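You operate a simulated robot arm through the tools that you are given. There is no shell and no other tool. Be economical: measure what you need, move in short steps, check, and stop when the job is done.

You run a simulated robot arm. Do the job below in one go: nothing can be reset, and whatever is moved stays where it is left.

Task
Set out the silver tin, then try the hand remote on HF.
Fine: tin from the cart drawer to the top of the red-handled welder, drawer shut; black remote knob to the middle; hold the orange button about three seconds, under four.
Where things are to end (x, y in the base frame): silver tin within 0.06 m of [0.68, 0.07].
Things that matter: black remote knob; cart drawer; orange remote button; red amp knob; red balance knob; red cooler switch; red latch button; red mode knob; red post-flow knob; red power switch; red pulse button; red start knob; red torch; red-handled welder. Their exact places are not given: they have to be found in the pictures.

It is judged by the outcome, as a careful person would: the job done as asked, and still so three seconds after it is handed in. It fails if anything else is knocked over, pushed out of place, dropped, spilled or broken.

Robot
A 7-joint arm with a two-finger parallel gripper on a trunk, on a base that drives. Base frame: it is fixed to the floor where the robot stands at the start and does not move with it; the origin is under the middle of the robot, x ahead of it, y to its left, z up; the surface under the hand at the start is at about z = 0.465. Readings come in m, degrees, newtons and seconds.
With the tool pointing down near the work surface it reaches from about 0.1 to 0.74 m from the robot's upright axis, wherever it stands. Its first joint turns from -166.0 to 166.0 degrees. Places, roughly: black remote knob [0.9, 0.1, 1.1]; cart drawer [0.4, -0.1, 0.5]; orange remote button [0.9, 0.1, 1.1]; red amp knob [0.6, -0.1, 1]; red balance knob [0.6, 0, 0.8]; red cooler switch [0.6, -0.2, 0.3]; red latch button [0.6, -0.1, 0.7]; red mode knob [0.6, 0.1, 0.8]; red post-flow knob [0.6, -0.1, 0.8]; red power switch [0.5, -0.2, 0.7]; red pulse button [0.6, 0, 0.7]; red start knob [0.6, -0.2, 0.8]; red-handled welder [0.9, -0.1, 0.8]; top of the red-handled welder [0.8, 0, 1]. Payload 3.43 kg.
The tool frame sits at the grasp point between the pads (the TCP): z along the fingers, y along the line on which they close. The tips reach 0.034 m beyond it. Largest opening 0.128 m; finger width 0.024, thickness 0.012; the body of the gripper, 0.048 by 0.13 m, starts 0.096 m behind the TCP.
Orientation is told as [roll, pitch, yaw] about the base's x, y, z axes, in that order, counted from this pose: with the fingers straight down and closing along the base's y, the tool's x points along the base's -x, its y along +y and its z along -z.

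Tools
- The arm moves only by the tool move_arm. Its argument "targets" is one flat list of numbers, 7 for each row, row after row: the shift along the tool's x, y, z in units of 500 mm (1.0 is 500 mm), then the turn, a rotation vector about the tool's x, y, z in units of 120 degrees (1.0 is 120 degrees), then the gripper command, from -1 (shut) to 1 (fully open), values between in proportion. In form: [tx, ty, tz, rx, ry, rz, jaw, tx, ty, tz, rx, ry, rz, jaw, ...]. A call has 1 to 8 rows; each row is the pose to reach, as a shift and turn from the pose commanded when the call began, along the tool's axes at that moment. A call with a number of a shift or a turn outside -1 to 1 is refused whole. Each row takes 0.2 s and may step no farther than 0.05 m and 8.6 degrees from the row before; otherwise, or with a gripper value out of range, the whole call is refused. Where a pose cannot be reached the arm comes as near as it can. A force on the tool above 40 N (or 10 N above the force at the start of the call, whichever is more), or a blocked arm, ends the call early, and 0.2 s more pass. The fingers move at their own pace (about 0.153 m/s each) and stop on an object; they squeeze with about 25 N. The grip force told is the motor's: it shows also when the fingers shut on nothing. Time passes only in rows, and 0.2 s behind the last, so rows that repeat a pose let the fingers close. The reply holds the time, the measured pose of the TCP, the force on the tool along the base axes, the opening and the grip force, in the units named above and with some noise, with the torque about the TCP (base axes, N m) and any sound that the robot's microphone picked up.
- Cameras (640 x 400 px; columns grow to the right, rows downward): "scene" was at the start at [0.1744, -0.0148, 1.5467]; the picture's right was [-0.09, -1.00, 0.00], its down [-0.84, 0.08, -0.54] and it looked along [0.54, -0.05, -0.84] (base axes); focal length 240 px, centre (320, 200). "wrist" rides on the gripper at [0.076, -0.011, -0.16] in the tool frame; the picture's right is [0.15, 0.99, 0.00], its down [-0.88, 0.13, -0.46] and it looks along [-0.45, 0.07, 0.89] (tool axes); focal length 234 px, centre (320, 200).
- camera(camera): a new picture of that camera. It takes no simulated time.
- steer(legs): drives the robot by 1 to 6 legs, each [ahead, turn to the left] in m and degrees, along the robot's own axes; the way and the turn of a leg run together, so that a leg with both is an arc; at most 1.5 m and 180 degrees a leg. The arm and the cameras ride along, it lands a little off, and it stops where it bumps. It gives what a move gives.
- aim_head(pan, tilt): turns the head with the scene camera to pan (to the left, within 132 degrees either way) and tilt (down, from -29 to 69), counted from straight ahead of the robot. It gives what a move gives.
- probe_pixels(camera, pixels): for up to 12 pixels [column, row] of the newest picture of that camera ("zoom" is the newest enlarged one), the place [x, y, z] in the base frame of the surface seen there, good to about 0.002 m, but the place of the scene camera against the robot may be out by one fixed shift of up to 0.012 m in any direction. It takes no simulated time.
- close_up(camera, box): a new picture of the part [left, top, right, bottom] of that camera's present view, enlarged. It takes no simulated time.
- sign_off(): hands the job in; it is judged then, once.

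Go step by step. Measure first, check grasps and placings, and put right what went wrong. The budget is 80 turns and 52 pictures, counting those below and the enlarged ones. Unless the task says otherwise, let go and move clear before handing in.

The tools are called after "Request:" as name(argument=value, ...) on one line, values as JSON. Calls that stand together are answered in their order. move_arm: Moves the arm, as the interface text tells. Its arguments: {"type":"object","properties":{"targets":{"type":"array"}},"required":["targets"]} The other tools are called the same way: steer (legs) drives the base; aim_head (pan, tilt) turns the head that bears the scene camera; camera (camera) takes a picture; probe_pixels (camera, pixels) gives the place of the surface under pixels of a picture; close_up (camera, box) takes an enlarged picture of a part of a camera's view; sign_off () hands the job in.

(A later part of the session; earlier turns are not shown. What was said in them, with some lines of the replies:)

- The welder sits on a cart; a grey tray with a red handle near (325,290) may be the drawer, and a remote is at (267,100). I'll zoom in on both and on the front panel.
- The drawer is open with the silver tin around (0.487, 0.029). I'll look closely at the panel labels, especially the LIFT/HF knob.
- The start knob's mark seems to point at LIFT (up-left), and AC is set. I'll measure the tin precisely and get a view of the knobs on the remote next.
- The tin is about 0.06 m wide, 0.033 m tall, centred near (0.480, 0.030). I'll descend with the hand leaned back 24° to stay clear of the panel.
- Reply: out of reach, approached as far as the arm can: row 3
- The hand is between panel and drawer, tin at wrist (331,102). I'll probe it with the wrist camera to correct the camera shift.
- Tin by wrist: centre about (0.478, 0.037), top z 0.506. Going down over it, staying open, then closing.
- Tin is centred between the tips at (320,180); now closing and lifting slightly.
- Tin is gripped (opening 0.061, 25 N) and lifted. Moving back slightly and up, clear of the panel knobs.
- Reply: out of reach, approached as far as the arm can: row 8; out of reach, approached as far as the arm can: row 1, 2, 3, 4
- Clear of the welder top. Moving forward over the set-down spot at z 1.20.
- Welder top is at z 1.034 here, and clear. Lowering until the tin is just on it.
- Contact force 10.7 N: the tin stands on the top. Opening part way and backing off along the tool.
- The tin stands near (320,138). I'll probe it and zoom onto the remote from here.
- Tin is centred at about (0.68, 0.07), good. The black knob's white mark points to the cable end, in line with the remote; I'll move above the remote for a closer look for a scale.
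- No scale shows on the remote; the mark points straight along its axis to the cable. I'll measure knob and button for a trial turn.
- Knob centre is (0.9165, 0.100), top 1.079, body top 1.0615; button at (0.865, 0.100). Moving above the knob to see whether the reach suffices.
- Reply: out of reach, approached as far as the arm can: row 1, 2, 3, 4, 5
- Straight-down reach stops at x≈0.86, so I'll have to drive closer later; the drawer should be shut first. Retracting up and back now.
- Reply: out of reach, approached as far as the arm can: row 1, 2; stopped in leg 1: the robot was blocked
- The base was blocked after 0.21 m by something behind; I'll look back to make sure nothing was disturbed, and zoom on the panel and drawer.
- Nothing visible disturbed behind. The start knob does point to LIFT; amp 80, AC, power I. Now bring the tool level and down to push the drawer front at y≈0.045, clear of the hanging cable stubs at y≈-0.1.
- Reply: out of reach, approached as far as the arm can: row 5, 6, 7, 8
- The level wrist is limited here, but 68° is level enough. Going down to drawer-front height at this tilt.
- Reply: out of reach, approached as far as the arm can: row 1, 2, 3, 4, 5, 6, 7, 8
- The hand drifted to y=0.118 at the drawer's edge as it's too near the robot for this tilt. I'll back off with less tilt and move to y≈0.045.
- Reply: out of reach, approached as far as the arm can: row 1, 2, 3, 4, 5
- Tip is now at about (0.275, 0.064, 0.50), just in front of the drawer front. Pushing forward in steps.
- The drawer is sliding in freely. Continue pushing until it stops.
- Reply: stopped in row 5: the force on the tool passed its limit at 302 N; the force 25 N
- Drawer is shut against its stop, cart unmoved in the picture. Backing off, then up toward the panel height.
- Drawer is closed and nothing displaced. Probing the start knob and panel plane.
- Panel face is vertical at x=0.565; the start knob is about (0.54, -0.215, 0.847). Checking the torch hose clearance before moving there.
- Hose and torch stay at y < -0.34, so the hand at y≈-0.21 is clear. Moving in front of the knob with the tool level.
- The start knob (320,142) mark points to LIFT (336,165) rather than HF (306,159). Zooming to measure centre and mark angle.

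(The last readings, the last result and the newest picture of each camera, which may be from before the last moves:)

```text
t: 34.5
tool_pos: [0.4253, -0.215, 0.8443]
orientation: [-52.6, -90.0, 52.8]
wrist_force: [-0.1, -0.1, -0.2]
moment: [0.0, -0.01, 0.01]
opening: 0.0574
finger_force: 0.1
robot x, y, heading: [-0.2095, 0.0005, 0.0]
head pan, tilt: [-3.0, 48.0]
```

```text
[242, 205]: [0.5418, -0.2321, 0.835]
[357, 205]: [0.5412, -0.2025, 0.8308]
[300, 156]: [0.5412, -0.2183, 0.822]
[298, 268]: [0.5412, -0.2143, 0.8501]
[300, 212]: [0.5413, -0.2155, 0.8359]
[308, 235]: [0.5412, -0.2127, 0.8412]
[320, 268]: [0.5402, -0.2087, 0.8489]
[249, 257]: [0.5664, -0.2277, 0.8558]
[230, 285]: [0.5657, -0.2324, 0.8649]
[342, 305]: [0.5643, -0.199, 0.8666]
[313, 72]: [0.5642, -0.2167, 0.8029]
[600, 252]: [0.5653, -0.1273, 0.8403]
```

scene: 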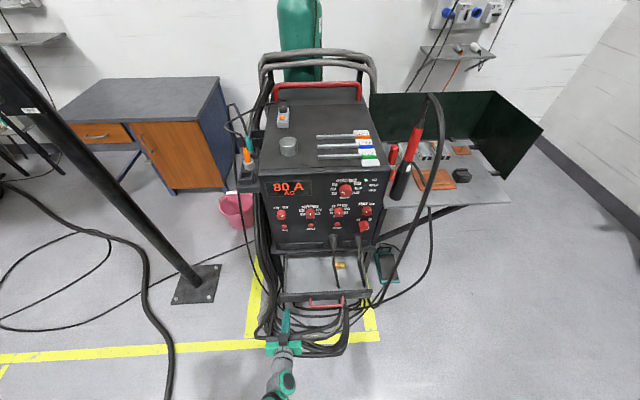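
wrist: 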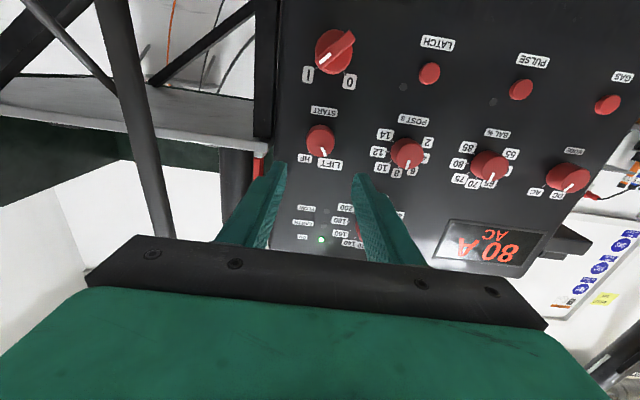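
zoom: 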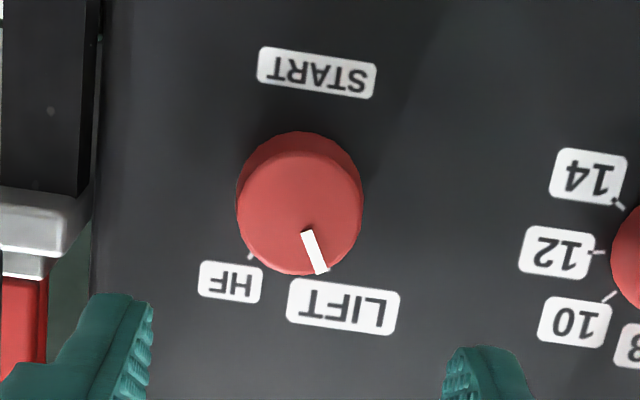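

Knob centre is (0.541, -0.217, 0.836); mark 31° left of up (LIFT), HF tick 29° right, so a 60° clockwise turn. Pre-rotating -30° and approaching with the jaws around it.

Request:
move_arm(targets=[0.006, -0.001, 0, 0, 0, -0.0625, -0.1, 0.012, -0.0025, 0.03, 0, 0, -0.125, -0.1, 0.017, -0.0036, 0.06, 0, 0, -0.1875, -0.1, 0.017, -0.0036, 0.1, 0, 0, -0.25, -0.1, 0.017, -0.0036, 0.15, 0, 0, -0.25, -0.1, 0.017, -0.0036, 0.2, 0, 0, -0.25, -0.1])

Request:
camera(camera="wrist")

```text
t: 35.9
tool_pos: [0.5243, -0.2153, 0.837]
orientation: [-89.9, -60.1, 90.3]
wrist_force: [-1.1, -0.1, 0.0]
moment: [0.01, -0.06, -0.03]
opening: 0.0576
finger_force: 0.0
robot x, y, heading: [-0.2122, -0.0015, 0.1]
head pan, tilt: [-3.0, 48.0]
```

```text
15 pictures are left
```

wrist: 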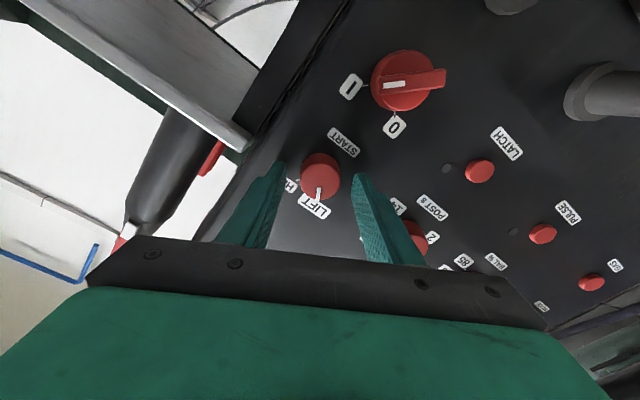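

The knob sits between the jaws. Closing and turning clockwise.

Request:
move_arm(targets=[0, 0, 0, 0, 0, 0, -0.6, 0, 0, 0, 0, 0, 0, -1, 0, 0, 0, 0, 0, 0, -1, 0, 0, 0, 0, 0, 0.0625, -1, 0, 0, 0, 0, 0, 0.125, -1, 0, 0, 0, 0, 0, 0.1875, -1, 0, 0, 0, 0, 0, 0.25, -1])

Request:
move_arm(targets=[0, 0, 0, 0, 0, 0.0625, -1, 0, 0, 0, 0, 0, 0.125, -1, 0, 0, 0, 0, 0, 0.1875, -1, 0, 0, 0, 0, 0, 0.25, -1, 0, 0, 0, 0, 0, 0.25, -1])

Request:
camera(camera="wrist")

```text
t: 37.5
tool_pos: [0.5252, -0.2158, 0.8376]
orientation: [120.0, -89.8, -119.7]
wrist_force: [-2.6, -2.9, 10.4]
moment: [-0.03, -0.19, -0.05]
opening: 0.035
finger_force: 45.5
robot x, y, heading: [-0.2124, 0.0023, 0.4]
head pan, tilt: [-3.0, 48.0]
```

```text
t: 38.7
tool_pos: [0.5254, -0.2168, 0.8368]
orientation: [90.1, -59.9, -90.0]
wrist_force: [14.0, -23.5, 11.9]
moment: [-0.15, -0.12, -0.44]
opening: 0.0347
finger_force: 45.0
robot x, y, heading: [-0.2065, -0.0031, -0.1]
head pan, tilt: [-3.0, 48.0]
```

```text
14 pictures are left
```

wrist: 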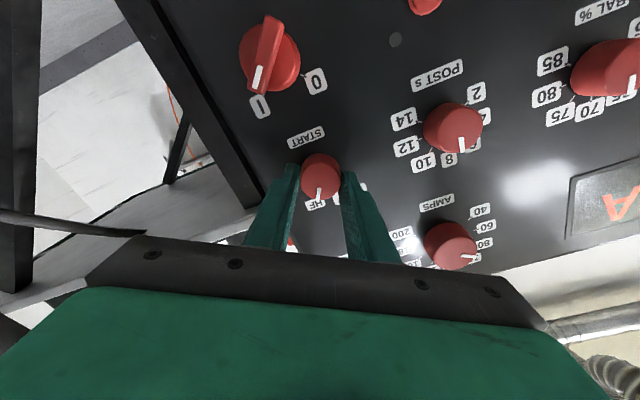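

The mark now points to HF. Releasing and backing straight off.

Request:
move_arm(targets=[0, 0, 0, 0, 0, 0, -0.1, 0, 0, 0, 0, 0, 0, -0.1, 0, 0, -0.08, 0, 0, 0, -0.1, 0, 0, -0.17, 0, 0, 0, -0.1, 0, 0, -0.25, 0, 0, -0.0625, -0.1, 0, 0, -0.3, 0, 0, -0.125, -0.1, 0, 0, -0.3, 0, 0, -0.1875, -0.5, 0, 0, -0.3, 0, 0, -0.25, -1])

Request:
camera(camera="wrist")

```text
t: 40.5
tool_pos: [0.3761, -0.216, 0.8372]
orientation: [-73.1, -89.8, 73.3]
wrist_force: [-0.8, 0.0, 0.0]
moment: [0.0, 0.04, -0.03]
opening: 0.0001
finger_force: 25.5
robot x, y, heading: [-0.2069, 0.0031, -0.1]
head pan, tilt: [-3.0, 48.0]
```

```text
13 pictures are left
```

wrist: 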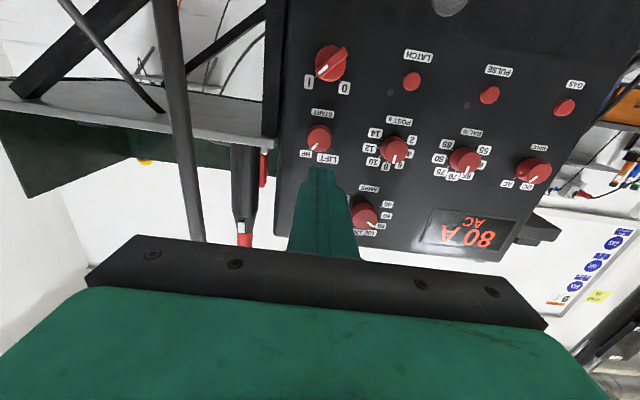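

HF is set and no other control changed. Now raise the arm, tilt it back toward -24°, then drive forward to reach the remote.

Request:
move_arm(targets=[-0.075, 0.05, 0, 0, 0.0688, 0, -1, -0.15, 0.1, 0, 0, 0.1375, 0, -1, -0.225, 0.15, 0, 0, 0.2063, 0, -1, -0.3, 0.2, 0, 0, 0.275, 0, -1, -0.375, 0.25, 0, 0, 0.3438, 0, -1, -0.45, 0.3, 0, 0, 0.4125, 0, -1, -0.525, 0.35, 0, 0, 0.4813, 0, -1, -0.6, 0.4, 0, 0, 0.55, 0, -1])

Request:
move_arm(targets=[-0.0366, 0.04, -0.0822, 0, 0, 0, -0.1, -0.0732, 0.08, -0.1644, 0, 0, 0, -0.1, -0.1098, 0.12, -0.2466, 0, 0, 0, -0.1])

Request:
steer(legs=[[0.24, 0]])

```text
t: 42.5
tool_pos: [0.3644, -0.0085, 1.1029]
orientation: [4.8, -20.0, -1.8]
wrist_force: [-0.3, 0.3, 0.2]
moment: [-0.05, -0.01, 0.01]
opening: 0.0001
finger_force: 24.8
out of reach, approached as far as the arm can: row 6
robot x, y, heading: [-0.2107, 0.0006, 0.1]
head pan, tilt: [-3.0, 48.0]
stopped in row 8: the arm was blocked; the commanded pose is now the measured one
```

```text
t: 43.3
tool_pos: [0.3761, 0.0391, 1.2434]
orientation: [4.9, -20.0, -1.8]
wrist_force: [-0.6, -0.1, 0.1]
moment: [0.02, 0.0, 0.06]
opening: 0.0576
finger_force: 0.1
robot x, y, heading: [-0.2095, -0.0024, 0.2]
head pan, tilt: [-3.0, 48.0]
```

```text
t: 45.1
tool_pos: [0.6203, 0.0413, 1.2429]
orientation: [4.9, -20.0, -1.5]
wrist_force: [0.1, -0.5, -0.2]
moment: [0.01, 0.02, 0.01]
opening: 0.058
finger_force: 0.1
robot x, y, heading: [0.0383, -0.001, 0.0]
head pan, tilt: [-3.0, 48.0]
```

The base drove in 0.24 m freely. Straightening the tool to -24° tilt and moving to above the remote knob.

Request:
move_arm(targets=[-0.0701, 0.0151, 0.0461, 0.0367, -0.0333, -0.0117, -0.1, -0.1403, 0.0302, 0.0923, 0.0367, -0.0333, -0.0117, -0.1, -0.2104, 0.0453, 0.1384, 0.0367, -0.0333, -0.0117, -0.1, -0.2806, 0.0605, 0.1846, 0.0367, -0.0333, -0.0117, -0.1, -0.3507, 0.0756, 0.2307, 0.0367, -0.0333, -0.0117, -0.1, -0.4209, 0.0907, 0.2769, 0.0367, -0.0333, -0.0117, -0.1, -0.491, 0.1058, 0.323, 0.0367, -0.0333, -0.0117, -0.1])

Request:
camera(camera="wrist")

Request:
camera(camera="scene")

```text
t: 46.7
tool_pos: [0.9029, 0.097, 1.1798]
orientation: [0.0, -24.1, -0.2]
wrist_force: [-0.1, -1.4, -0.1]
moment: [0.05, 0.01, 0.01]
opening: 0.0577
finger_force: 0.0
robot x, y, heading: [0.0383, 0.0048, 0.2]
head pan, tilt: [-3.0, 48.0]
```

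```text
12 pictures are left
```

wrist: 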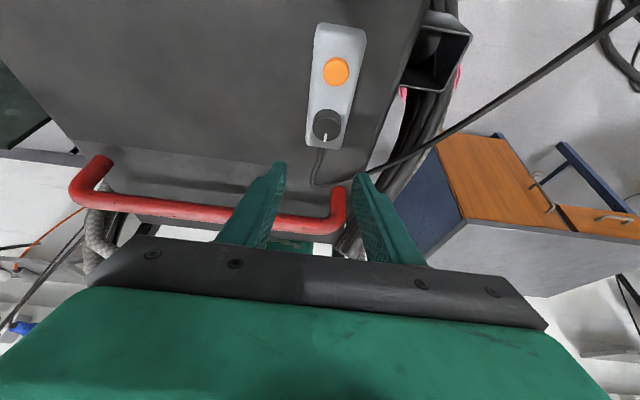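

```text
11 pictures are left
```

scene: 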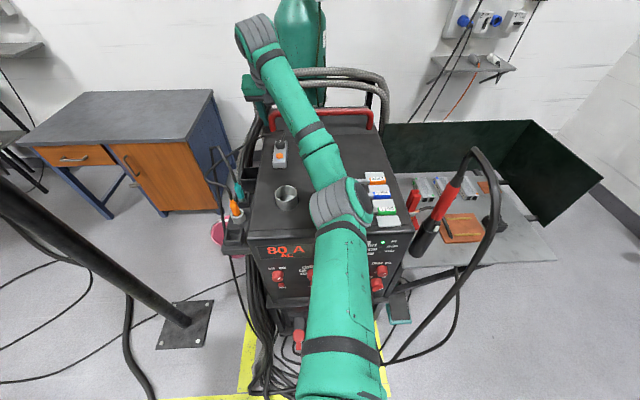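

I can reach it. Measuring knob, mark and the red handle behind it.

Request:
probe_pixels(camera="wrist", pixels=[[314, 123], [341, 123], [327, 112], [325, 135], [327, 123], [324, 138], [335, 71], [340, 200], [290, 220], [318, 165], [335, 100], [330, 180]])

Request:
close_up(camera="wrist", box=[300, 20, 370, 160])

```text
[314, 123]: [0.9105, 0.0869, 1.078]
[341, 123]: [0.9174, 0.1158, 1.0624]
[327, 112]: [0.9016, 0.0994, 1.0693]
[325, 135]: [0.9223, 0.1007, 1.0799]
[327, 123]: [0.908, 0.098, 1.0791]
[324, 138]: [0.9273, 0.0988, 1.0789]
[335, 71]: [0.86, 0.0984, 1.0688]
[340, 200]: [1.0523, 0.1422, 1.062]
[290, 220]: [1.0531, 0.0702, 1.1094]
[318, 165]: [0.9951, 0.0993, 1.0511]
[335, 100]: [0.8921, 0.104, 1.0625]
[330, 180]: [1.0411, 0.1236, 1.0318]
```

```text
2.86 times, centred on (335, 90) of wrist
```

zoom: 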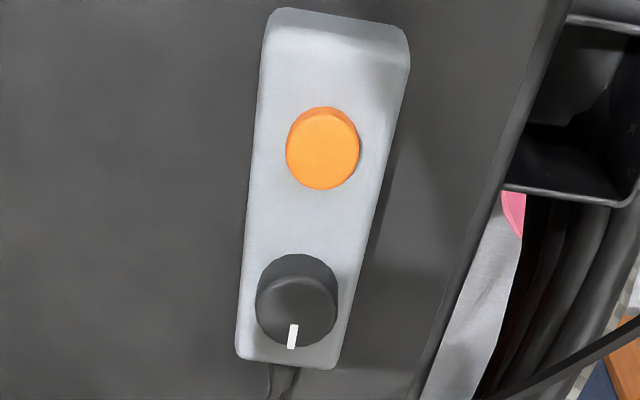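

Knob centre confirmed at (0.916, 0.100). Lowering over it and closing.

Request:
move_arm(targets=[0.02, 0.006, 0.05, 0, 0, 0, -0.2, 0.04, 0.006, 0.1, 0, 0, 0, -0.2, 0.06, 0.006, 0.1484, 0, 0, 0, -0.2, 0.06, 0.006, 0.1484, 0, 0, 0, -0.6, 0.06, 0.006, 0.1484, 0, 0, 0, -1, 0.06, 0.006, 0.1484, 0, 0, 0, -1])

Request:
camera(camera="wrist")

```text
t: 48.1
tool_pos: [0.909, 0.1024, 1.0998]
orientation: [0.0, -24.1, -0.3]
wrist_force: [0.5, -0.1, 0.6]
moment: [0.02, -0.02, -0.04]
opening: 0.0306
finger_force: 25.3
robot x, y, heading: [0.0348, -0.0011, 0.4]
head pan, tilt: [-3.0, 48.0]
```

```text
9 pictures are left
```

wrist: 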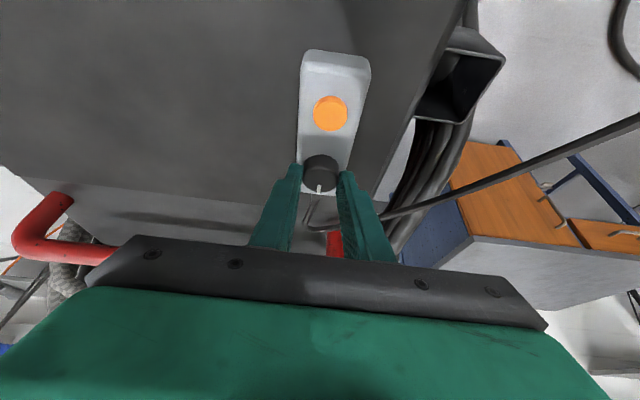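

Knob gripped (0.0306 m). Trial: a small clockwise turn to feel for a stop.

Request:
move_arm(targets=[-0.0002, 0.0026, 0.0001, 0.0238, 0, 0.0532, -1, -0.0006, 0.0052, 0.0003, 0.0476, 0, 0.1064, -1, -0.0013, 0.0076, 0.0006, 0.0714, 0, 0.1596, -1, -0.0013, 0.0076, 0.0006, 0.0714, 0, 0.1596, -1])

Request:
camera(camera="wrist")

```text
t: 49.1
tool_pos: [0.909, 0.1062, 1.099]
orientation: [0.2, -24.0, -21.3]
wrist_force: [0.6, 0.2, -0.1]
moment: [-0.01, -0.03, -0.02]
opening: 0.0302
finger_force: 25.3
robot x, y, heading: [0.0323, 0.004, 0.3]
head pan, tilt: [-3.0, 48.0]
```

```text
8 pictures are left
```

wrist: 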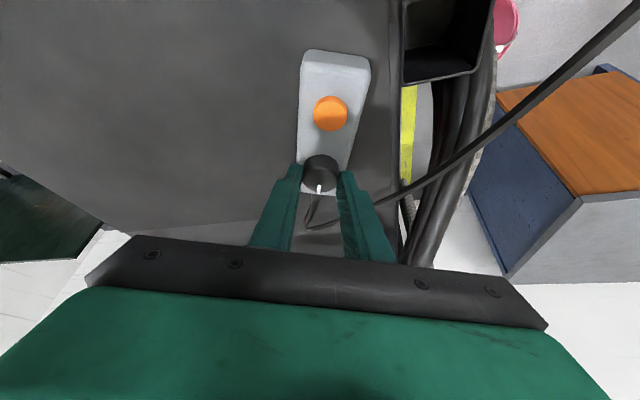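

The whole remote turned with the knob (its outline stays aligned with the jaws), so it slides freely. I'll turn it back, regrip 3 mm higher, and then press down while turning.

Request:
move_arm(targets=[-0.0004, -0.0025, 0.0002, -0.0238, 0, -0.0532, -1, -0.0008, -0.005, 0.0004, -0.0476, 0, -0.1064, -1, -0.0012, -0.0076, 0.0006, -0.0714, 0, -0.1596, -1, -0.0012, -0.0076, 0.0006, -0.0714, 0, -0.1596, -1, -0.0012, -0.0076, 0.0006, -0.0714, 0, -0.1596, -0.3, -0.0036, -0.0076, -0.0049, -0.0714, 0, -0.1596, -0.3, -0.0036, -0.0076, -0.0049, -0.0714, 0, -0.1596, -1, -0.0036, -0.0076, -0.0049, -0.0714, 0, -0.1596, -1])

```text
t: 50.9
tool_pos: [0.9099, 0.1013, 1.1019]
orientation: [0.0, -24.1, -0.3]
wrist_force: [0.5, -1.2, 1.8]
moment: [-0.07, -0.05, -0.03]
opening: 0.0296
finger_force: 25.2
robot x, y, heading: [0.0322, -0.0003, 0.3]
head pan, tilt: [-3.0, 48.0]
```

Request:
move_arm(targets=[0.0012, 0, 0.0027, 0, 0, 0, -1, 0.0024, 0, 0.0055, 0, 0, 0, -1, 0.0024, 0, 0.0055, 0, 0, 0, -1])

```text
t: 51.7
tool_pos: [0.9094, 0.1009, 1.1031]
orientation: [0.0, -24.3, -0.3]
wrist_force: [-5.1, -0.6, 20.3]
moment: [-0.03, 0.32, -0.01]
opening: 0.0295
finger_force: 25.2
robot x, y, heading: [0.0341, 0.0033, 0.2]
head pan, tilt: [-3.0, 48.0]
```

Pressing with 20 N. Now turning clockwise 21° while pressing, watching torque.

Request:
move_arm(targets=[-0.0001, 0.002, 0.0001, 0.0238, 0, 0.0532, -1, -0.0004, 0.0042, 0.0002, 0.0476, 0, 0.1064, -1, -0.001, 0.0061, 0.0004, 0.0714, 0, 0.1596, -1, -0.001, 0.0061, 0.0004, 0.0714, 0, 0.1596, -1])

Request:
close_up(camera="wrist", box=[270, 40, 390, 240])

```text
t: 52.7
tool_pos: [0.9107, 0.1029, 1.1003]
orientation: [-0.1, -24.2, -21.4]
wrist_force: [4.6, -0.2, 21.2]
moment: [-0.1, -0.49, -0.02]
opening: 0.0297
finger_force: 24.7
robot x, y, heading: [0.0332, 0.0, 0.1]
head pan, tilt: [-3.0, 48.0]
```

```text
2.00 times, centred on (330, 140) of wrist
```

zoom: 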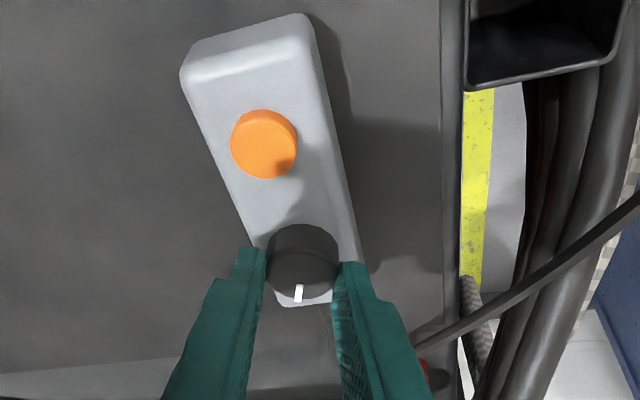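

Now the knob turned relative to the body (mark 21° clockwise, body stayed). So clockwise is free; testing the other way, 42° counter-clockwise.

Request:
move_arm(targets=[-0.0002, -0.002, 0.0001, -0.0238, 0, -0.0532, -1, -0.0005, -0.0041, 0.0002, -0.0476, 0, -0.1064, -1, -0.001, -0.0061, 0.0005, -0.0714, 0, -0.1596, -1, -0.0018, -0.008, 0.0008, -0.0952, 0, -0.2128, -1, -0.0028, -0.0098, 0.0013, -0.119, 0, -0.266, -1, -0.004, -0.0114, 0.0018, -0.1428, 0, -0.3192, -1])

Request:
close_up(camera="wrist", box=[270, 40, 390, 240])

```text
t: 54.1
tool_pos: [0.9091, 0.0991, 1.0987]
orientation: [0.0, -23.9, 20.7]
wrist_force: [-1.5, -0.6, 1.5]
moment: [-0.11, 0.27, -0.06]
opening: 0.0302
finger_force: 24.9
robot x, y, heading: [0.0378, 0.0011, 0.3]
head pan, tilt: [-3.0, 48.0]
```

```text
2.00 times, centred on (330, 140) of wrist
```

zoom: 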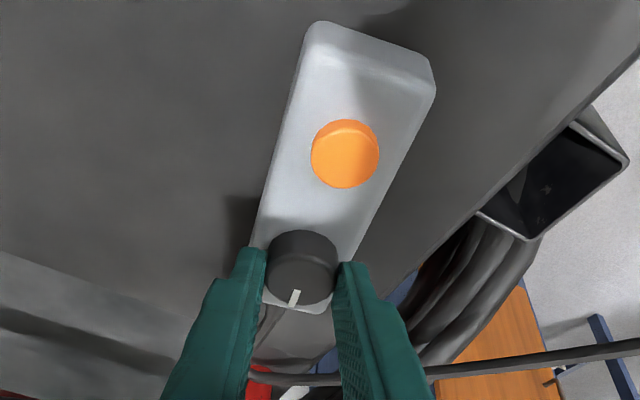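

Interesting: turning back, the mark has slipped in the jaws yet lines up with the body axis again, suggesting a stop at the aligned position. Measuring body and mark angles.

Request:
probe_pixels(camera="zoom", pixels=[[303, 262], [289, 302], [297, 290], [345, 152], [310, 50], [262, 220], [430, 95], [365, 232], [272, 265], [332, 265], [303, 235], [330, 30]])

```text
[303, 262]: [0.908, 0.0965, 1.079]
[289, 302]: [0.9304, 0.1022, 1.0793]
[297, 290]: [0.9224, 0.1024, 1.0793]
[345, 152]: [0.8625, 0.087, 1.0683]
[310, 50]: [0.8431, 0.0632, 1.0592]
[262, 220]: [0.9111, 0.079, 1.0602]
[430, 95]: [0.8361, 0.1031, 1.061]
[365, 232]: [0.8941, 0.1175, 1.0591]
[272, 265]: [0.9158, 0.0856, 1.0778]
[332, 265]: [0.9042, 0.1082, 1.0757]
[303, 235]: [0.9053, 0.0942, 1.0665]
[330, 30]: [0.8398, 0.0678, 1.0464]
```

Body yaw is 13.5° and the mark 13.4°: aligned, so the aligned position is the counter-clockwise stop. I'll straighten the remote (unpressed turn), then regrip at +43° for a long pressed clockwise turn to find the other stop.

Request:
move_arm(targets=[0, 0.0018, 0, 0.0204, 0, 0.0456, -1, -0.0003, 0.0034, 0, 0.0391, 0, 0.0875, -1, -0.0003, 0.0034, 0, 0.0391, 0, 0.0875, -0.3, -0.0044, 0.0034, -0.0091, 0.0391, 0, 0.0875, -0.3, -0.0041, 0.0009, -0.0091, 0.0102, 0, 0.0228, -0.3, -0.0041, -0.0016, -0.0091, -0.0187, 0, -0.0418, -0.3, -0.0046, -0.0041, -0.0089, -0.0476, 0, -0.1065, -0.3, -0.0053, -0.0065, -0.0086, -0.0766, 0, -0.1712, -0.3])

Request:
move_arm(targets=[0, 0, 0, 0, 0, 0, -0.8, 0, 0, 0, 0, 0, 0, -1, 0, 0, 0, 0, 0, 0, -1, 0.0012, 0, 0.0027, 0, 0, 0, -1, 0.0024, 0, 0.0055, 0, 0, 0, -1])

```text
t: 55.9
tool_pos: [0.9111, 0.0952, 1.1048]
orientation: [0.0, -24.2, 43.3]
wrist_force: [-0.5, 0.6, 0.0]
moment: [-0.02, 0.01, -0.04]
opening: 0.0451
finger_force: 0.0
robot x, y, heading: [0.0351, -0.001, 0.3]
head pan, tilt: [-3.0, 48.0]
```

```text
t: 57.1
tool_pos: [0.9115, 0.0965, 1.1044]
orientation: [-0.2, -24.2, 43.2]
wrist_force: [-1.3, 0.1, 18.1]
moment: [-0.26, 0.3, -0.01]
opening: 0.0291
finger_force: 24.6
robot x, y, heading: [0.0351, 0.001, 0.2]
head pan, tilt: [-3.0, 48.0]
```

Pressed at 18 N. Turning 68° clockwise.

Request:
move_arm(targets=[-0.0002, 0.0025, 0.0001, 0.0289, 0, 0.0647, -1, -0.0007, 0.005, 0.0003, 0.0578, 0, 0.1293, -1, -0.0015, 0.0073, 0.0007, 0.0868, 0, 0.194, -1, -0.0027, 0.0095, 0.0012, 0.1157, 0, 0.2586, -1, -0.004, 0.0115, 0.0018, 0.1446, 0, 0.3233, -1, -0.0058, 0.0132, 0.0026, 0.1735, 0, 0.388, -1, -0.0077, 0.0147, 0.0034, 0.2024, 0, 0.4526, -1, -0.0097, 0.0158, 0.0043, 0.2314, 0, 0.5173, -1])

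Request:
close_up(camera="wrist", box=[270, 40, 390, 240])

```text
t: 58.9
tool_pos: [0.9103, 0.106, 1.1018]
orientation: [0.0, -24.2, -25.0]
wrist_force: [-0.3, 3.6, 23.0]
moment: [0.13, -0.1, 0.03]
opening: 0.0293
finger_force: 25.0
robot x, y, heading: [0.034, 0.0023, 0.2]
head pan, tilt: [-3.0, 48.0]
```

```text
2.00 times, centred on (330, 140) of wrist
```

zoom: 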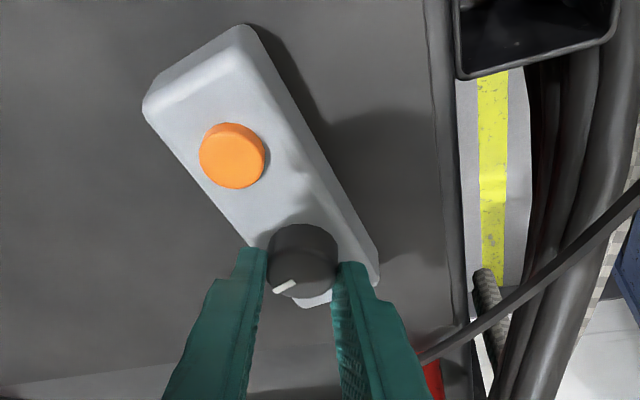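

Request:
probe_pixels(camera="zoom", pixels=[[278, 290], [293, 283], [303, 262], [233, 155], [152, 115], [240, 225], [255, 60], [355, 230], [272, 270], [333, 270], [310, 292], [232, 140]])

```text
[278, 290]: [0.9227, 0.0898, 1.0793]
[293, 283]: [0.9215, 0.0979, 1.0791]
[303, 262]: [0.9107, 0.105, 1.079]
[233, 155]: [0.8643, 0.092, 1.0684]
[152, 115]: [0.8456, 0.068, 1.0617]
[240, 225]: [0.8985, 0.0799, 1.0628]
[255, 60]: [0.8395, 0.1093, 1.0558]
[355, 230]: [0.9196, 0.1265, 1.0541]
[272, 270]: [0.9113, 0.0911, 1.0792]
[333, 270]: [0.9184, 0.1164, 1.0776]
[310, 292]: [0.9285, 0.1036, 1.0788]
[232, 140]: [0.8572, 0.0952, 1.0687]
```

Body sits at 12.4° yaw and the knob has gone roughly 75-80° clockwise without a stop. Continuing clockwise in the same grip.

Request:
move_arm(targets=[-0.0002, 0.0025, 0.0001, 0.0289, 0, 0.0647, -1, -0.0007, 0.005, 0.0003, 0.0578, 0, 0.1293, -1, -0.0015, 0.0073, 0.0007, 0.0868, 0, 0.194, -1, -0.0027, 0.0095, 0.0012, 0.1157, 0, 0.2586, -1, -0.004, 0.0115, 0.0018, 0.1446, 0, 0.3233, -1, -0.0058, 0.0132, 0.0026, 0.1735, 0, 0.388, -1, -0.0077, 0.0147, 0.0034, 0.2024, 0, 0.4526, -1])

```text
t: 60.5
tool_pos: [0.8949, 0.1096, 1.1008]
orientation: [0.3, -24.3, -81.8]
wrist_force: [7.1, 0.5, 17.8]
moment: [-0.47, -0.49, 0.09]
opening: 0.0299
finger_force: 25.2
out of reach, approached as far as the arm can: row 6, 7
robot x, y, heading: [0.0348, 0.0011, 0.3]
head pan, tilt: [-3.0, 48.0]
```

The last rows were out of reach and pulled the hand ~0.018 m toward the robot. Checking the remote.

Request:
close_up(camera="wrist", box=[240, 40, 400, 240])

Request:
probe_pixels(camera="zoom", pixels=[[303, 262], [280, 255], [270, 270], [290, 290], [200, 200], [150, 200], [330, 150], [250, 150], [310, 300], [400, 250], [120, 250], [220, 250]])

```text
2.00 times, centred on (320, 140) of wrist
```

zoom: 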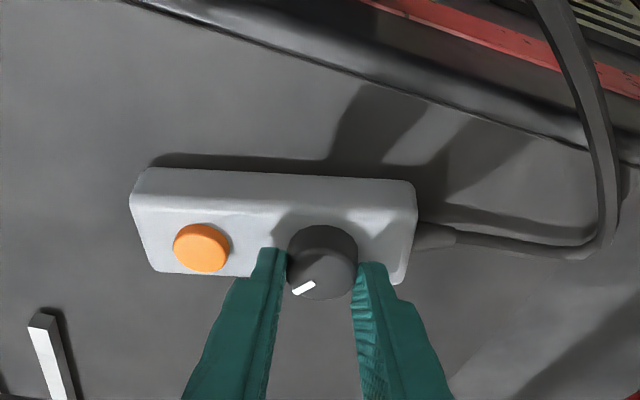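

```text
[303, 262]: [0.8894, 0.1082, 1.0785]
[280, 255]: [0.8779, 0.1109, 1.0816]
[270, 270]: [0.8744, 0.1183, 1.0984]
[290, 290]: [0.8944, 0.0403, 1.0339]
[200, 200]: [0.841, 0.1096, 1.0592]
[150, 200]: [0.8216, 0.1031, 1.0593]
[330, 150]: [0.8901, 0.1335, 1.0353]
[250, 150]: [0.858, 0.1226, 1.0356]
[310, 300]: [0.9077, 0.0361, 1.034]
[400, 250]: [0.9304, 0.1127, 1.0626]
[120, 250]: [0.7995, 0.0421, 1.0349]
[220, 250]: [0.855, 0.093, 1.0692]
```

The remote slid to about K=(0.896, 0.101) but the knob keeps turning with no stop at ~137°. Releasing and swinging the open gripper back round for the next stroke.

Request:
move_arm(targets=[0, 0, 0, 0, 0, 0, -0.3, -0.0033, 0, -0.0073, 0, 0, 0, -0.3, -0.0035, -0.0025, -0.0072, -0.0289, 0, -0.0647, -0.3, -0.004, -0.005, -0.007, -0.0578, 0, -0.1293, -0.3, -0.0048, -0.0073, -0.0066, -0.0868, 0, -0.194, -0.3, -0.006, -0.0095, -0.0061, -0.1157, 0, -0.2586, -0.3, -0.0073, -0.0115, -0.0055, -0.1446, 0, -0.3233, -0.3, -0.0091, -0.0132, -0.0047, -0.1735, 0, -0.388, -0.3])

Request:
move_arm(targets=[-0.0002, -0.0025, 0.0001, -0.0289, 0, -0.0647, -0.3, -0.0007, -0.005, 0.0003, -0.0578, 0, -0.1293, -0.3, -0.0015, -0.0073, 0.0007, -0.0868, 0, -0.194, -0.3, -0.0027, -0.0095, 0.0012, -0.1157, 0, -0.2586, -0.3, -0.004, -0.0115, 0.0018, -0.1446, 0, -0.3233, -0.3, -0.0058, -0.0132, 0.0026, -0.1735, 0, -0.388, -0.3, -0.0077, -0.0147, 0.0034, -0.2024, 0, -0.4526, -0.3, -0.0097, -0.0158, 0.0043, -0.2314, 0, -0.5173, -0.3])

```text
t: 62.3
tool_pos: [0.8885, 0.1067, 1.1039]
orientation: [0.0, -24.1, -33.3]
wrist_force: [0.5, -0.4, -0.6]
moment: [-0.01, 0.01, -0.05]
opening: 0.0448
finger_force: 0.0
robot x, y, heading: [0.0392, 0.0014, 0.4]
head pan, tilt: [-3.0, 48.0]
```

```text
t: 64.1
tool_pos: [0.8888, 0.0977, 1.1049]
orientation: [0.0, -24.1, 34.7]
wrist_force: [-1.2, -0.2, 0.4]
moment: [0.01, 0.0, 0.01]
opening: 0.0449
finger_force: 0.1
robot x, y, heading: [0.0336, 0.0019, 0.1]
head pan, tilt: [-3.0, 48.0]
```

Request:
move_arm(targets=[0, 0, 0, 0, 0, 0, -0.8, 0, 0, 0, 0, 0, 0, -1, 0, 0, 0, 0, 0, 0, -1, -0.0135, -0.0102, 0.006, 0, 0, 0, -1, -0.027, -0.0205, 0.0121, 0, 0, 0, -1, -0.0258, -0.0205, 0.0148, 0, 0, 0, -1, -0.0246, -0.0205, 0.0176, 0, 0, 0, -1])

Request:
move_arm(targets=[-0.0002, 0.0025, 0.0001, 0.0289, 0, 0.0647, -1, -0.0007, 0.005, 0.0003, 0.0578, 0, 0.1293, -1, -0.0015, 0.0073, 0.0007, 0.0868, 0, 0.194, -1, -0.0027, 0.0095, 0.0012, 0.1157, 0, 0.2586, -1, -0.004, 0.0115, 0.0018, 0.1446, 0, 0.3233, -1, -0.0058, 0.0132, 0.0026, 0.1735, 0, 0.388, -1, -0.0077, 0.0147, 0.0034, 0.2024, 0, 0.4526, -1, -0.0097, 0.0158, 0.0043, 0.2314, 0, 0.5173, -1])

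```text
t: 65.7
tool_pos: [0.9068, 0.0965, 1.1044]
orientation: [-0.1, -24.3, 34.7]
wrist_force: [-7.7, -2.8, 20.4]
moment: [-0.24, 0.53, -0.02]
opening: 0.0291
finger_force: 25.0
robot x, y, heading: [0.038, 0.0044, -0.0]
head pan, tilt: [-3.0, 48.0]
```

```text
t: 67.5
tool_pos: [0.9078, 0.107, 1.0996]
orientation: [-0.1, -24.0, -33.5]
wrist_force: [0.4, 0.8, -0.7]
moment: [-0.02, 0.01, 0.03]
opening: 0.03
finger_force: 25.1
robot x, y, heading: [0.0373, 0.0046, 0.2]
head pan, tilt: [-3.0, 48.0]
```

The press force vanished as it did at the other stop, hinting at slip at a limit. Looking.

Request:
close_up(camera="wrist", box=[260, 40, 380, 220])

```text
2.22 times, centred on (320, 130) of wrist
```

zoom: 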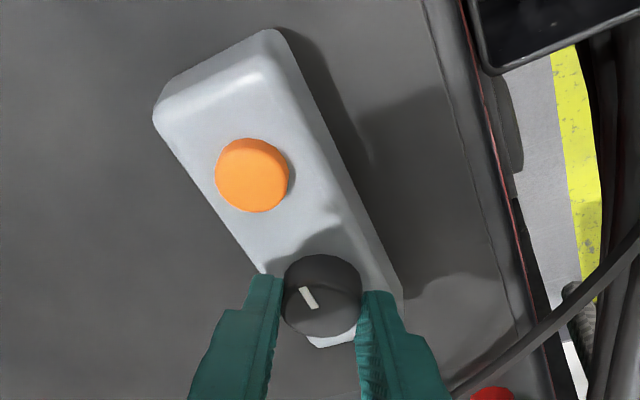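

Request:
probe_pixels(camera="zoom", pixels=[[303, 289], [316, 307], [252, 175], [165, 130], [240, 245], [290, 60], [385, 270], [285, 300], [322, 335], [358, 300], [320, 295], [250, 160]])

```text
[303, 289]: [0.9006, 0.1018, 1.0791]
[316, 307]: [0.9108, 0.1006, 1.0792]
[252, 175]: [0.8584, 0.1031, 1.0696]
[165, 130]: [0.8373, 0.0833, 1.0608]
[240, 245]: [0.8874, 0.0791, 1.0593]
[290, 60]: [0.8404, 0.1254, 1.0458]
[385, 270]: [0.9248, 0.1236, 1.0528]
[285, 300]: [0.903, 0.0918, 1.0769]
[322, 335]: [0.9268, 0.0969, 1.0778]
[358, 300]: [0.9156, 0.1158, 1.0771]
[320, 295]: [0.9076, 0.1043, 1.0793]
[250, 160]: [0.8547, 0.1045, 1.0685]
```

Mark now points toward the button: ~180° from the first stop, and the body was dragged 17°, so this is the other stop. Range is 0–180°, middle is 90°: mark square to the remote. Regripping and pressing to turn back 90°.

Request:
move_arm(targets=[0, 0, 0, 0, 0, 0, -0.3, -0.0037, 0, -0.0082, 0, 0, 0, -0.3, -0.0037, 0.0018, -0.0082, 0.0204, 0, 0.0456, -0.3, -0.004, 0.0035, -0.0081, 0.0408, 0, 0.0913, -0.3, -0.004, 0.0035, -0.0081, 0.0408, 0, 0.0913, -1, -0.004, 0.0035, -0.0081, 0.0408, 0, 0.0913, -1, -0.0028, 0.0035, -0.0054, 0.0408, 0, 0.0913, -1, -0.0016, 0.0035, -0.0026, 0.0408, 0, 0.0913, -1])

Request:
move_arm(targets=[-0.0002, -0.0025, 0.0001, -0.0289, 0, -0.0647, -1, -0.0007, -0.005, 0.0003, -0.0578, 0, -0.1293, -1, -0.0015, -0.0073, 0.0007, -0.0868, 0, -0.194, -1, -0.0027, -0.0095, 0.0012, -0.1157, 0, -0.2586, -1, -0.004, -0.0115, 0.0018, -0.1446, 0, -0.3233, -1, -0.0058, -0.0132, 0.0026, -0.1735, 0, -0.388, -1, -0.0077, -0.0147, 0.0034, -0.2024, 0, -0.4526, -1, -0.0097, -0.0158, 0.0043, -0.2314, 0, -0.5173, -1])

Request:
move_arm(targets=[-0.0002, -0.0022, 0.0001, -0.0249, 0, -0.0558, -1, -0.0005, -0.0043, 0.0002, -0.0499, 0, -0.1116, -1, -0.0011, -0.0064, 0.0005, -0.0749, 0, -0.1673, -1])

Request:
close_up(camera="wrist", box=[260, 40, 380, 220])

```text
t: 69.3
tool_pos: [0.9086, 0.107, 1.1046]
orientation: [0.2, -24.2, -45.4]
wrist_force: [1.2, 1.4, 18.5]
moment: [0.29, 0.18, 0.0]
opening: 0.0292
finger_force: 24.5
robot x, y, heading: [0.0328, 0.0011, 0.3]
head pan, tilt: [-3.0, 48.0]
```

```text
t: 71.1
tool_pos: [0.9044, 0.0987, 1.1032]
orientation: [-0.1, -24.2, 22.9]
wrist_force: [3.5, -6.1, 22.8]
moment: [-0.15, -0.48, -0.06]
opening: 0.0295
finger_force: 24.7
robot x, y, heading: [0.0385, 0.0058, 0.4]
head pan, tilt: [-3.0, 48.0]
```

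```text
t: 71.9
tool_pos: [0.9076, 0.096, 1.1038]
orientation: [0.0, -24.1, 44.8]
wrist_force: [2.7, -1.6, 15.6]
moment: [0.26, -0.34, -0.07]
opening: 0.0294
finger_force: 24.7
robot x, y, heading: [0.0354, 0.0014, 0.3]
head pan, tilt: [-3.0, 48.0]
```

```text
2.22 times, centred on (320, 130) of wrist
```

zoom: 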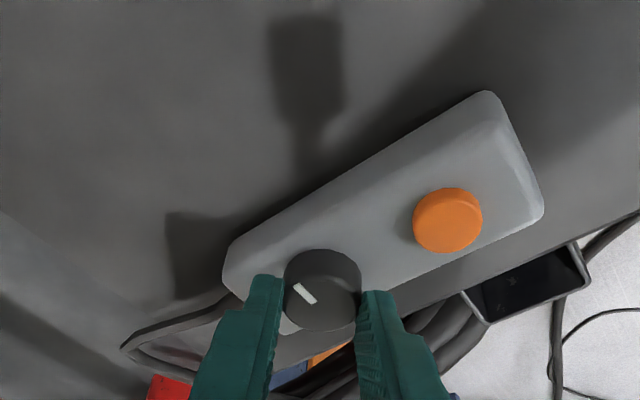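

Request:
probe_pixels(camera="zoom", pixels=[[298, 287], [312, 300], [447, 220], [243, 240], [450, 115], [300, 205], [520, 235], [440, 275], [320, 290], [288, 300], [355, 300], [425, 190]])

```text
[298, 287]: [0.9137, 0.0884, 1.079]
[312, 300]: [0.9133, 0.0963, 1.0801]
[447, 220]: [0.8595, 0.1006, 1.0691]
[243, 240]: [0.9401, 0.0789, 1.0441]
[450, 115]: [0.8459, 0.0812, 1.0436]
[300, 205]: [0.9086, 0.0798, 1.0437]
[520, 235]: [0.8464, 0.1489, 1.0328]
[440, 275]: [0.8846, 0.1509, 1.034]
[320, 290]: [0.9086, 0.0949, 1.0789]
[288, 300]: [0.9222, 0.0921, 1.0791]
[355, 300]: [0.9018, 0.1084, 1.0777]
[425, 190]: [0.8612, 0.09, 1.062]
```

Body yaw ≈ -1°, mark at ≈ -88° from it: the knob is at the middle, and the remote is back in place. Releasing, rising and squaring the tool.

Request:
move_arm(targets=[0, 0, 0, 0, 0, 0, -0.3, 0, 0, 0, 0, 0, 0, -0.3, -0.0204, 0, -0.0457, 0.0254, 0, 0.0568, -0.3, -0.0408, 0, -0.0913, 0.0508, 0, 0.1136, -0.3, -0.0408, 0, -0.0913, 0.0762, 0, 0.1704, -0.6, -0.0408, 0, -0.0913, 0.1016, 0, 0.2272, -1, -0.0408, 0, -0.0913, 0.127, 0, 0.284, -1, -0.0408, 0, -0.0913, 0.1524, 0, 0.3408, -1])

Request:
close_up(camera="wrist", box=[260, 20, 400, 220])

```text
t: 73.7
tool_pos: [0.909, 0.0954, 1.1536]
orientation: [0.0, -24.0, -0.3]
wrist_force: [0.3, 0.2, 0.4]
moment: [0.01, -0.01, 0.01]
opening: 0.0
finger_force: 24.5
robot x, y, heading: [0.0349, 0.0001, 0.3]
head pan, tilt: [-3.0, 48.0]
```

```text
2.00 times, centred on (330, 120) of wrist
```

zoom: 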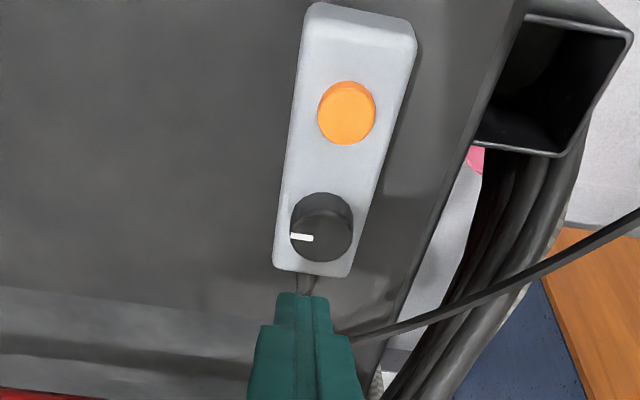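

The knob mark now points squarely sideways. Measuring the button.

Request:
probe_pixels(camera="zoom", pixels=[[320, 115], [374, 115], [347, 92], [347, 142], [347, 117], [292, 237], [312, 238], [322, 237], [300, 80], [280, 230], [340, 175]])

```text
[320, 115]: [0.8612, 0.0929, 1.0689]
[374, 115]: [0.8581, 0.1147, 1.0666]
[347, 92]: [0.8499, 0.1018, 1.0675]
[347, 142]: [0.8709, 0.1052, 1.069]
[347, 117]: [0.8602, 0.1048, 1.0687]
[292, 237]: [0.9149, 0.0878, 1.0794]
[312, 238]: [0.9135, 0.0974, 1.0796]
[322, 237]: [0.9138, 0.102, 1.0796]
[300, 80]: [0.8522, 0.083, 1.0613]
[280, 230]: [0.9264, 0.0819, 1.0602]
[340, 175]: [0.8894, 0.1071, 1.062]
```

Button centre (0.8605, 0.104), top z 1.0688. Hovering 2 cm above it with shut fingers.

Request:
move_arm(targets=[0.04, 0.006, 0.0, 0, 0, 0, -1, 0.08, 0.012, 0.005, 0, 0, 0, -1, 0.1173, 0.0172, 0.0104, 0, 0, 0, -1, 0.1173, 0.0172, 0.0104, 0, 0, 0, -1])

```text
t: 74.7
tool_pos: [0.8566, 0.1039, 1.1237]
orientation: [0.0, -24.1, -0.1]
wrist_force: [-0.3, 0.0, -0.1]
moment: [-0.04, 0.0, 0.01]
opening: 0.0002
finger_force: 24.6
robot x, y, heading: [0.0347, -0.0033, 0.2]
head pan, tilt: [-3.0, 48.0]
```

Pressing the button now and holding (first half of the three seconds).

Request:
move_arm(targets=[0.0139, 0, 0.031, 0, 0, 0, -1, 0.0208, 0, 0.0466, 0, 0, 0, -1, 0.0208, 0, 0.0466, 0, 0, 0, -1, 0.0208, 0, 0.0466, 0, 0, 0, -1, 0.0208, 0, 0.0466, 0, 0, 0, -1, 0.0208, 0, 0.0466, 0, 0, 0, -1, 0.0208, 0, 0.0466, 0, 0, 0, -1, 0.0208, 0, 0.0466, 0, 0, 0, -1])

```text
t: 76.5
tool_pos: [0.8555, 0.1051, 1.0992]
orientation: [0.0, -24.1, -0.1]
wrist_force: [0.9, 2.5, 5.8]
moment: [0.09, -0.01, 0.02]
opening: 0.0
finger_force: 24.8
robot x, y, heading: [0.0387, 0.0009, 0.4]
head pan, tilt: [-3.0, 48.0]
heard: click
```

A click was heard, force 5.8 N. Holding 1.4 s more, then lifting.

Request:
move_arm(targets=[0, 0, 0, 0, 0, 0, -1, 0, 0, 0, 0, 0, 0, -1, 0, 0, 0, 0, 0, 0, -1, 0, 0, 0, 0, 0, 0, -1, 0, 0, 0, 0, 0, 0, -1, 0, 0, 0, 0, 0, 0, -1, 0, 0, 0, 0, 0, 0, -1, -0.038, 0, -0.085, 0, 0, 0, -1])

```text
t: 78.3
tool_pos: [0.8556, 0.1043, 1.1444]
orientation: [0.0, -23.9, -0.3]
wrist_force: [-0.4, 0.2, -0.2]
moment: [0.01, -0.01, 0.05]
opening: 0.0002
finger_force: 24.9
robot x, y, heading: [0.0354, 0.0008, 0.4]
head pan, tilt: [-3.0, 48.0]
```

Button released after about 3 s. Rising well clear, then a final check.

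Request:
move_arm(targets=[-0.038, 0, -0.085, 0, 0, 0, -1, -0.076, 0, -0.17, 0, 0, 0, -1, -0.0031, 0, -0.2026, 0, 0, 0, -1, 0.07, 0, -0.235, 0, 0, 0, -1, 0.143, 0, -0.268, 0, 0, 0, -1])

Request:
camera(camera="wrist")

```text
t: 79.5
tool_pos: [0.736, 0.1062, 1.2427]
orientation: [0.0, -24.0, -0.2]
wrist_force: [-0.1, 0.5, -0.3]
moment: [-0.01, 0.02, 0.0]
opening: 0.0
finger_force: 24.8
robot x, y, heading: [0.0367, 0.0011, 0.2]
head pan, tilt: [-3.0, 48.0]
```

```text
0 pictures are left
```

wrist: 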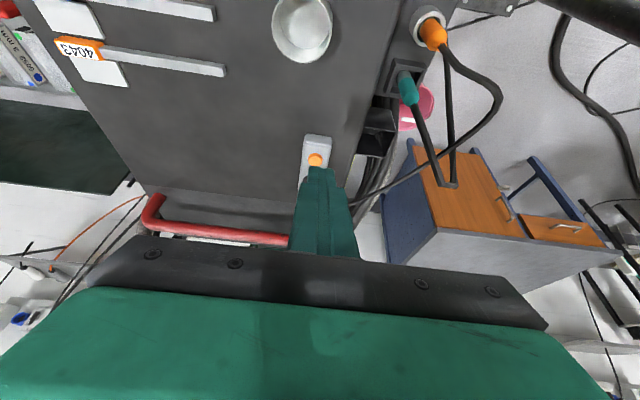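

The tin stands in place at (302,28), the remote is in place at (315,155), and the arm is clear. Handing in.

Request:
sign_off()

```text
The job is handed in.
```

The job is done and handed in: the silver tin is on the welder at about (0.68, 0.07), the drawer is shut, and the orange remote button was held for about three seconds.

- **HF:** The start knob was on LIFT, so I turned it to HF first.
- **Remote knob:** It has no scale. I felt for both stops, about 180° apart, and set the mark about halfway between them, to within a few degrees.
- **Remote position:** The remote slid about 2 cm and turned a little while I worked the knob. I put it back to within about half a centimetre and a few degrees of where it was.
- **Base:** Early on, the base was stopped after 0.21 m while backing up. I looked behind and saw nothing disturbed, but I don't know what stopped it.
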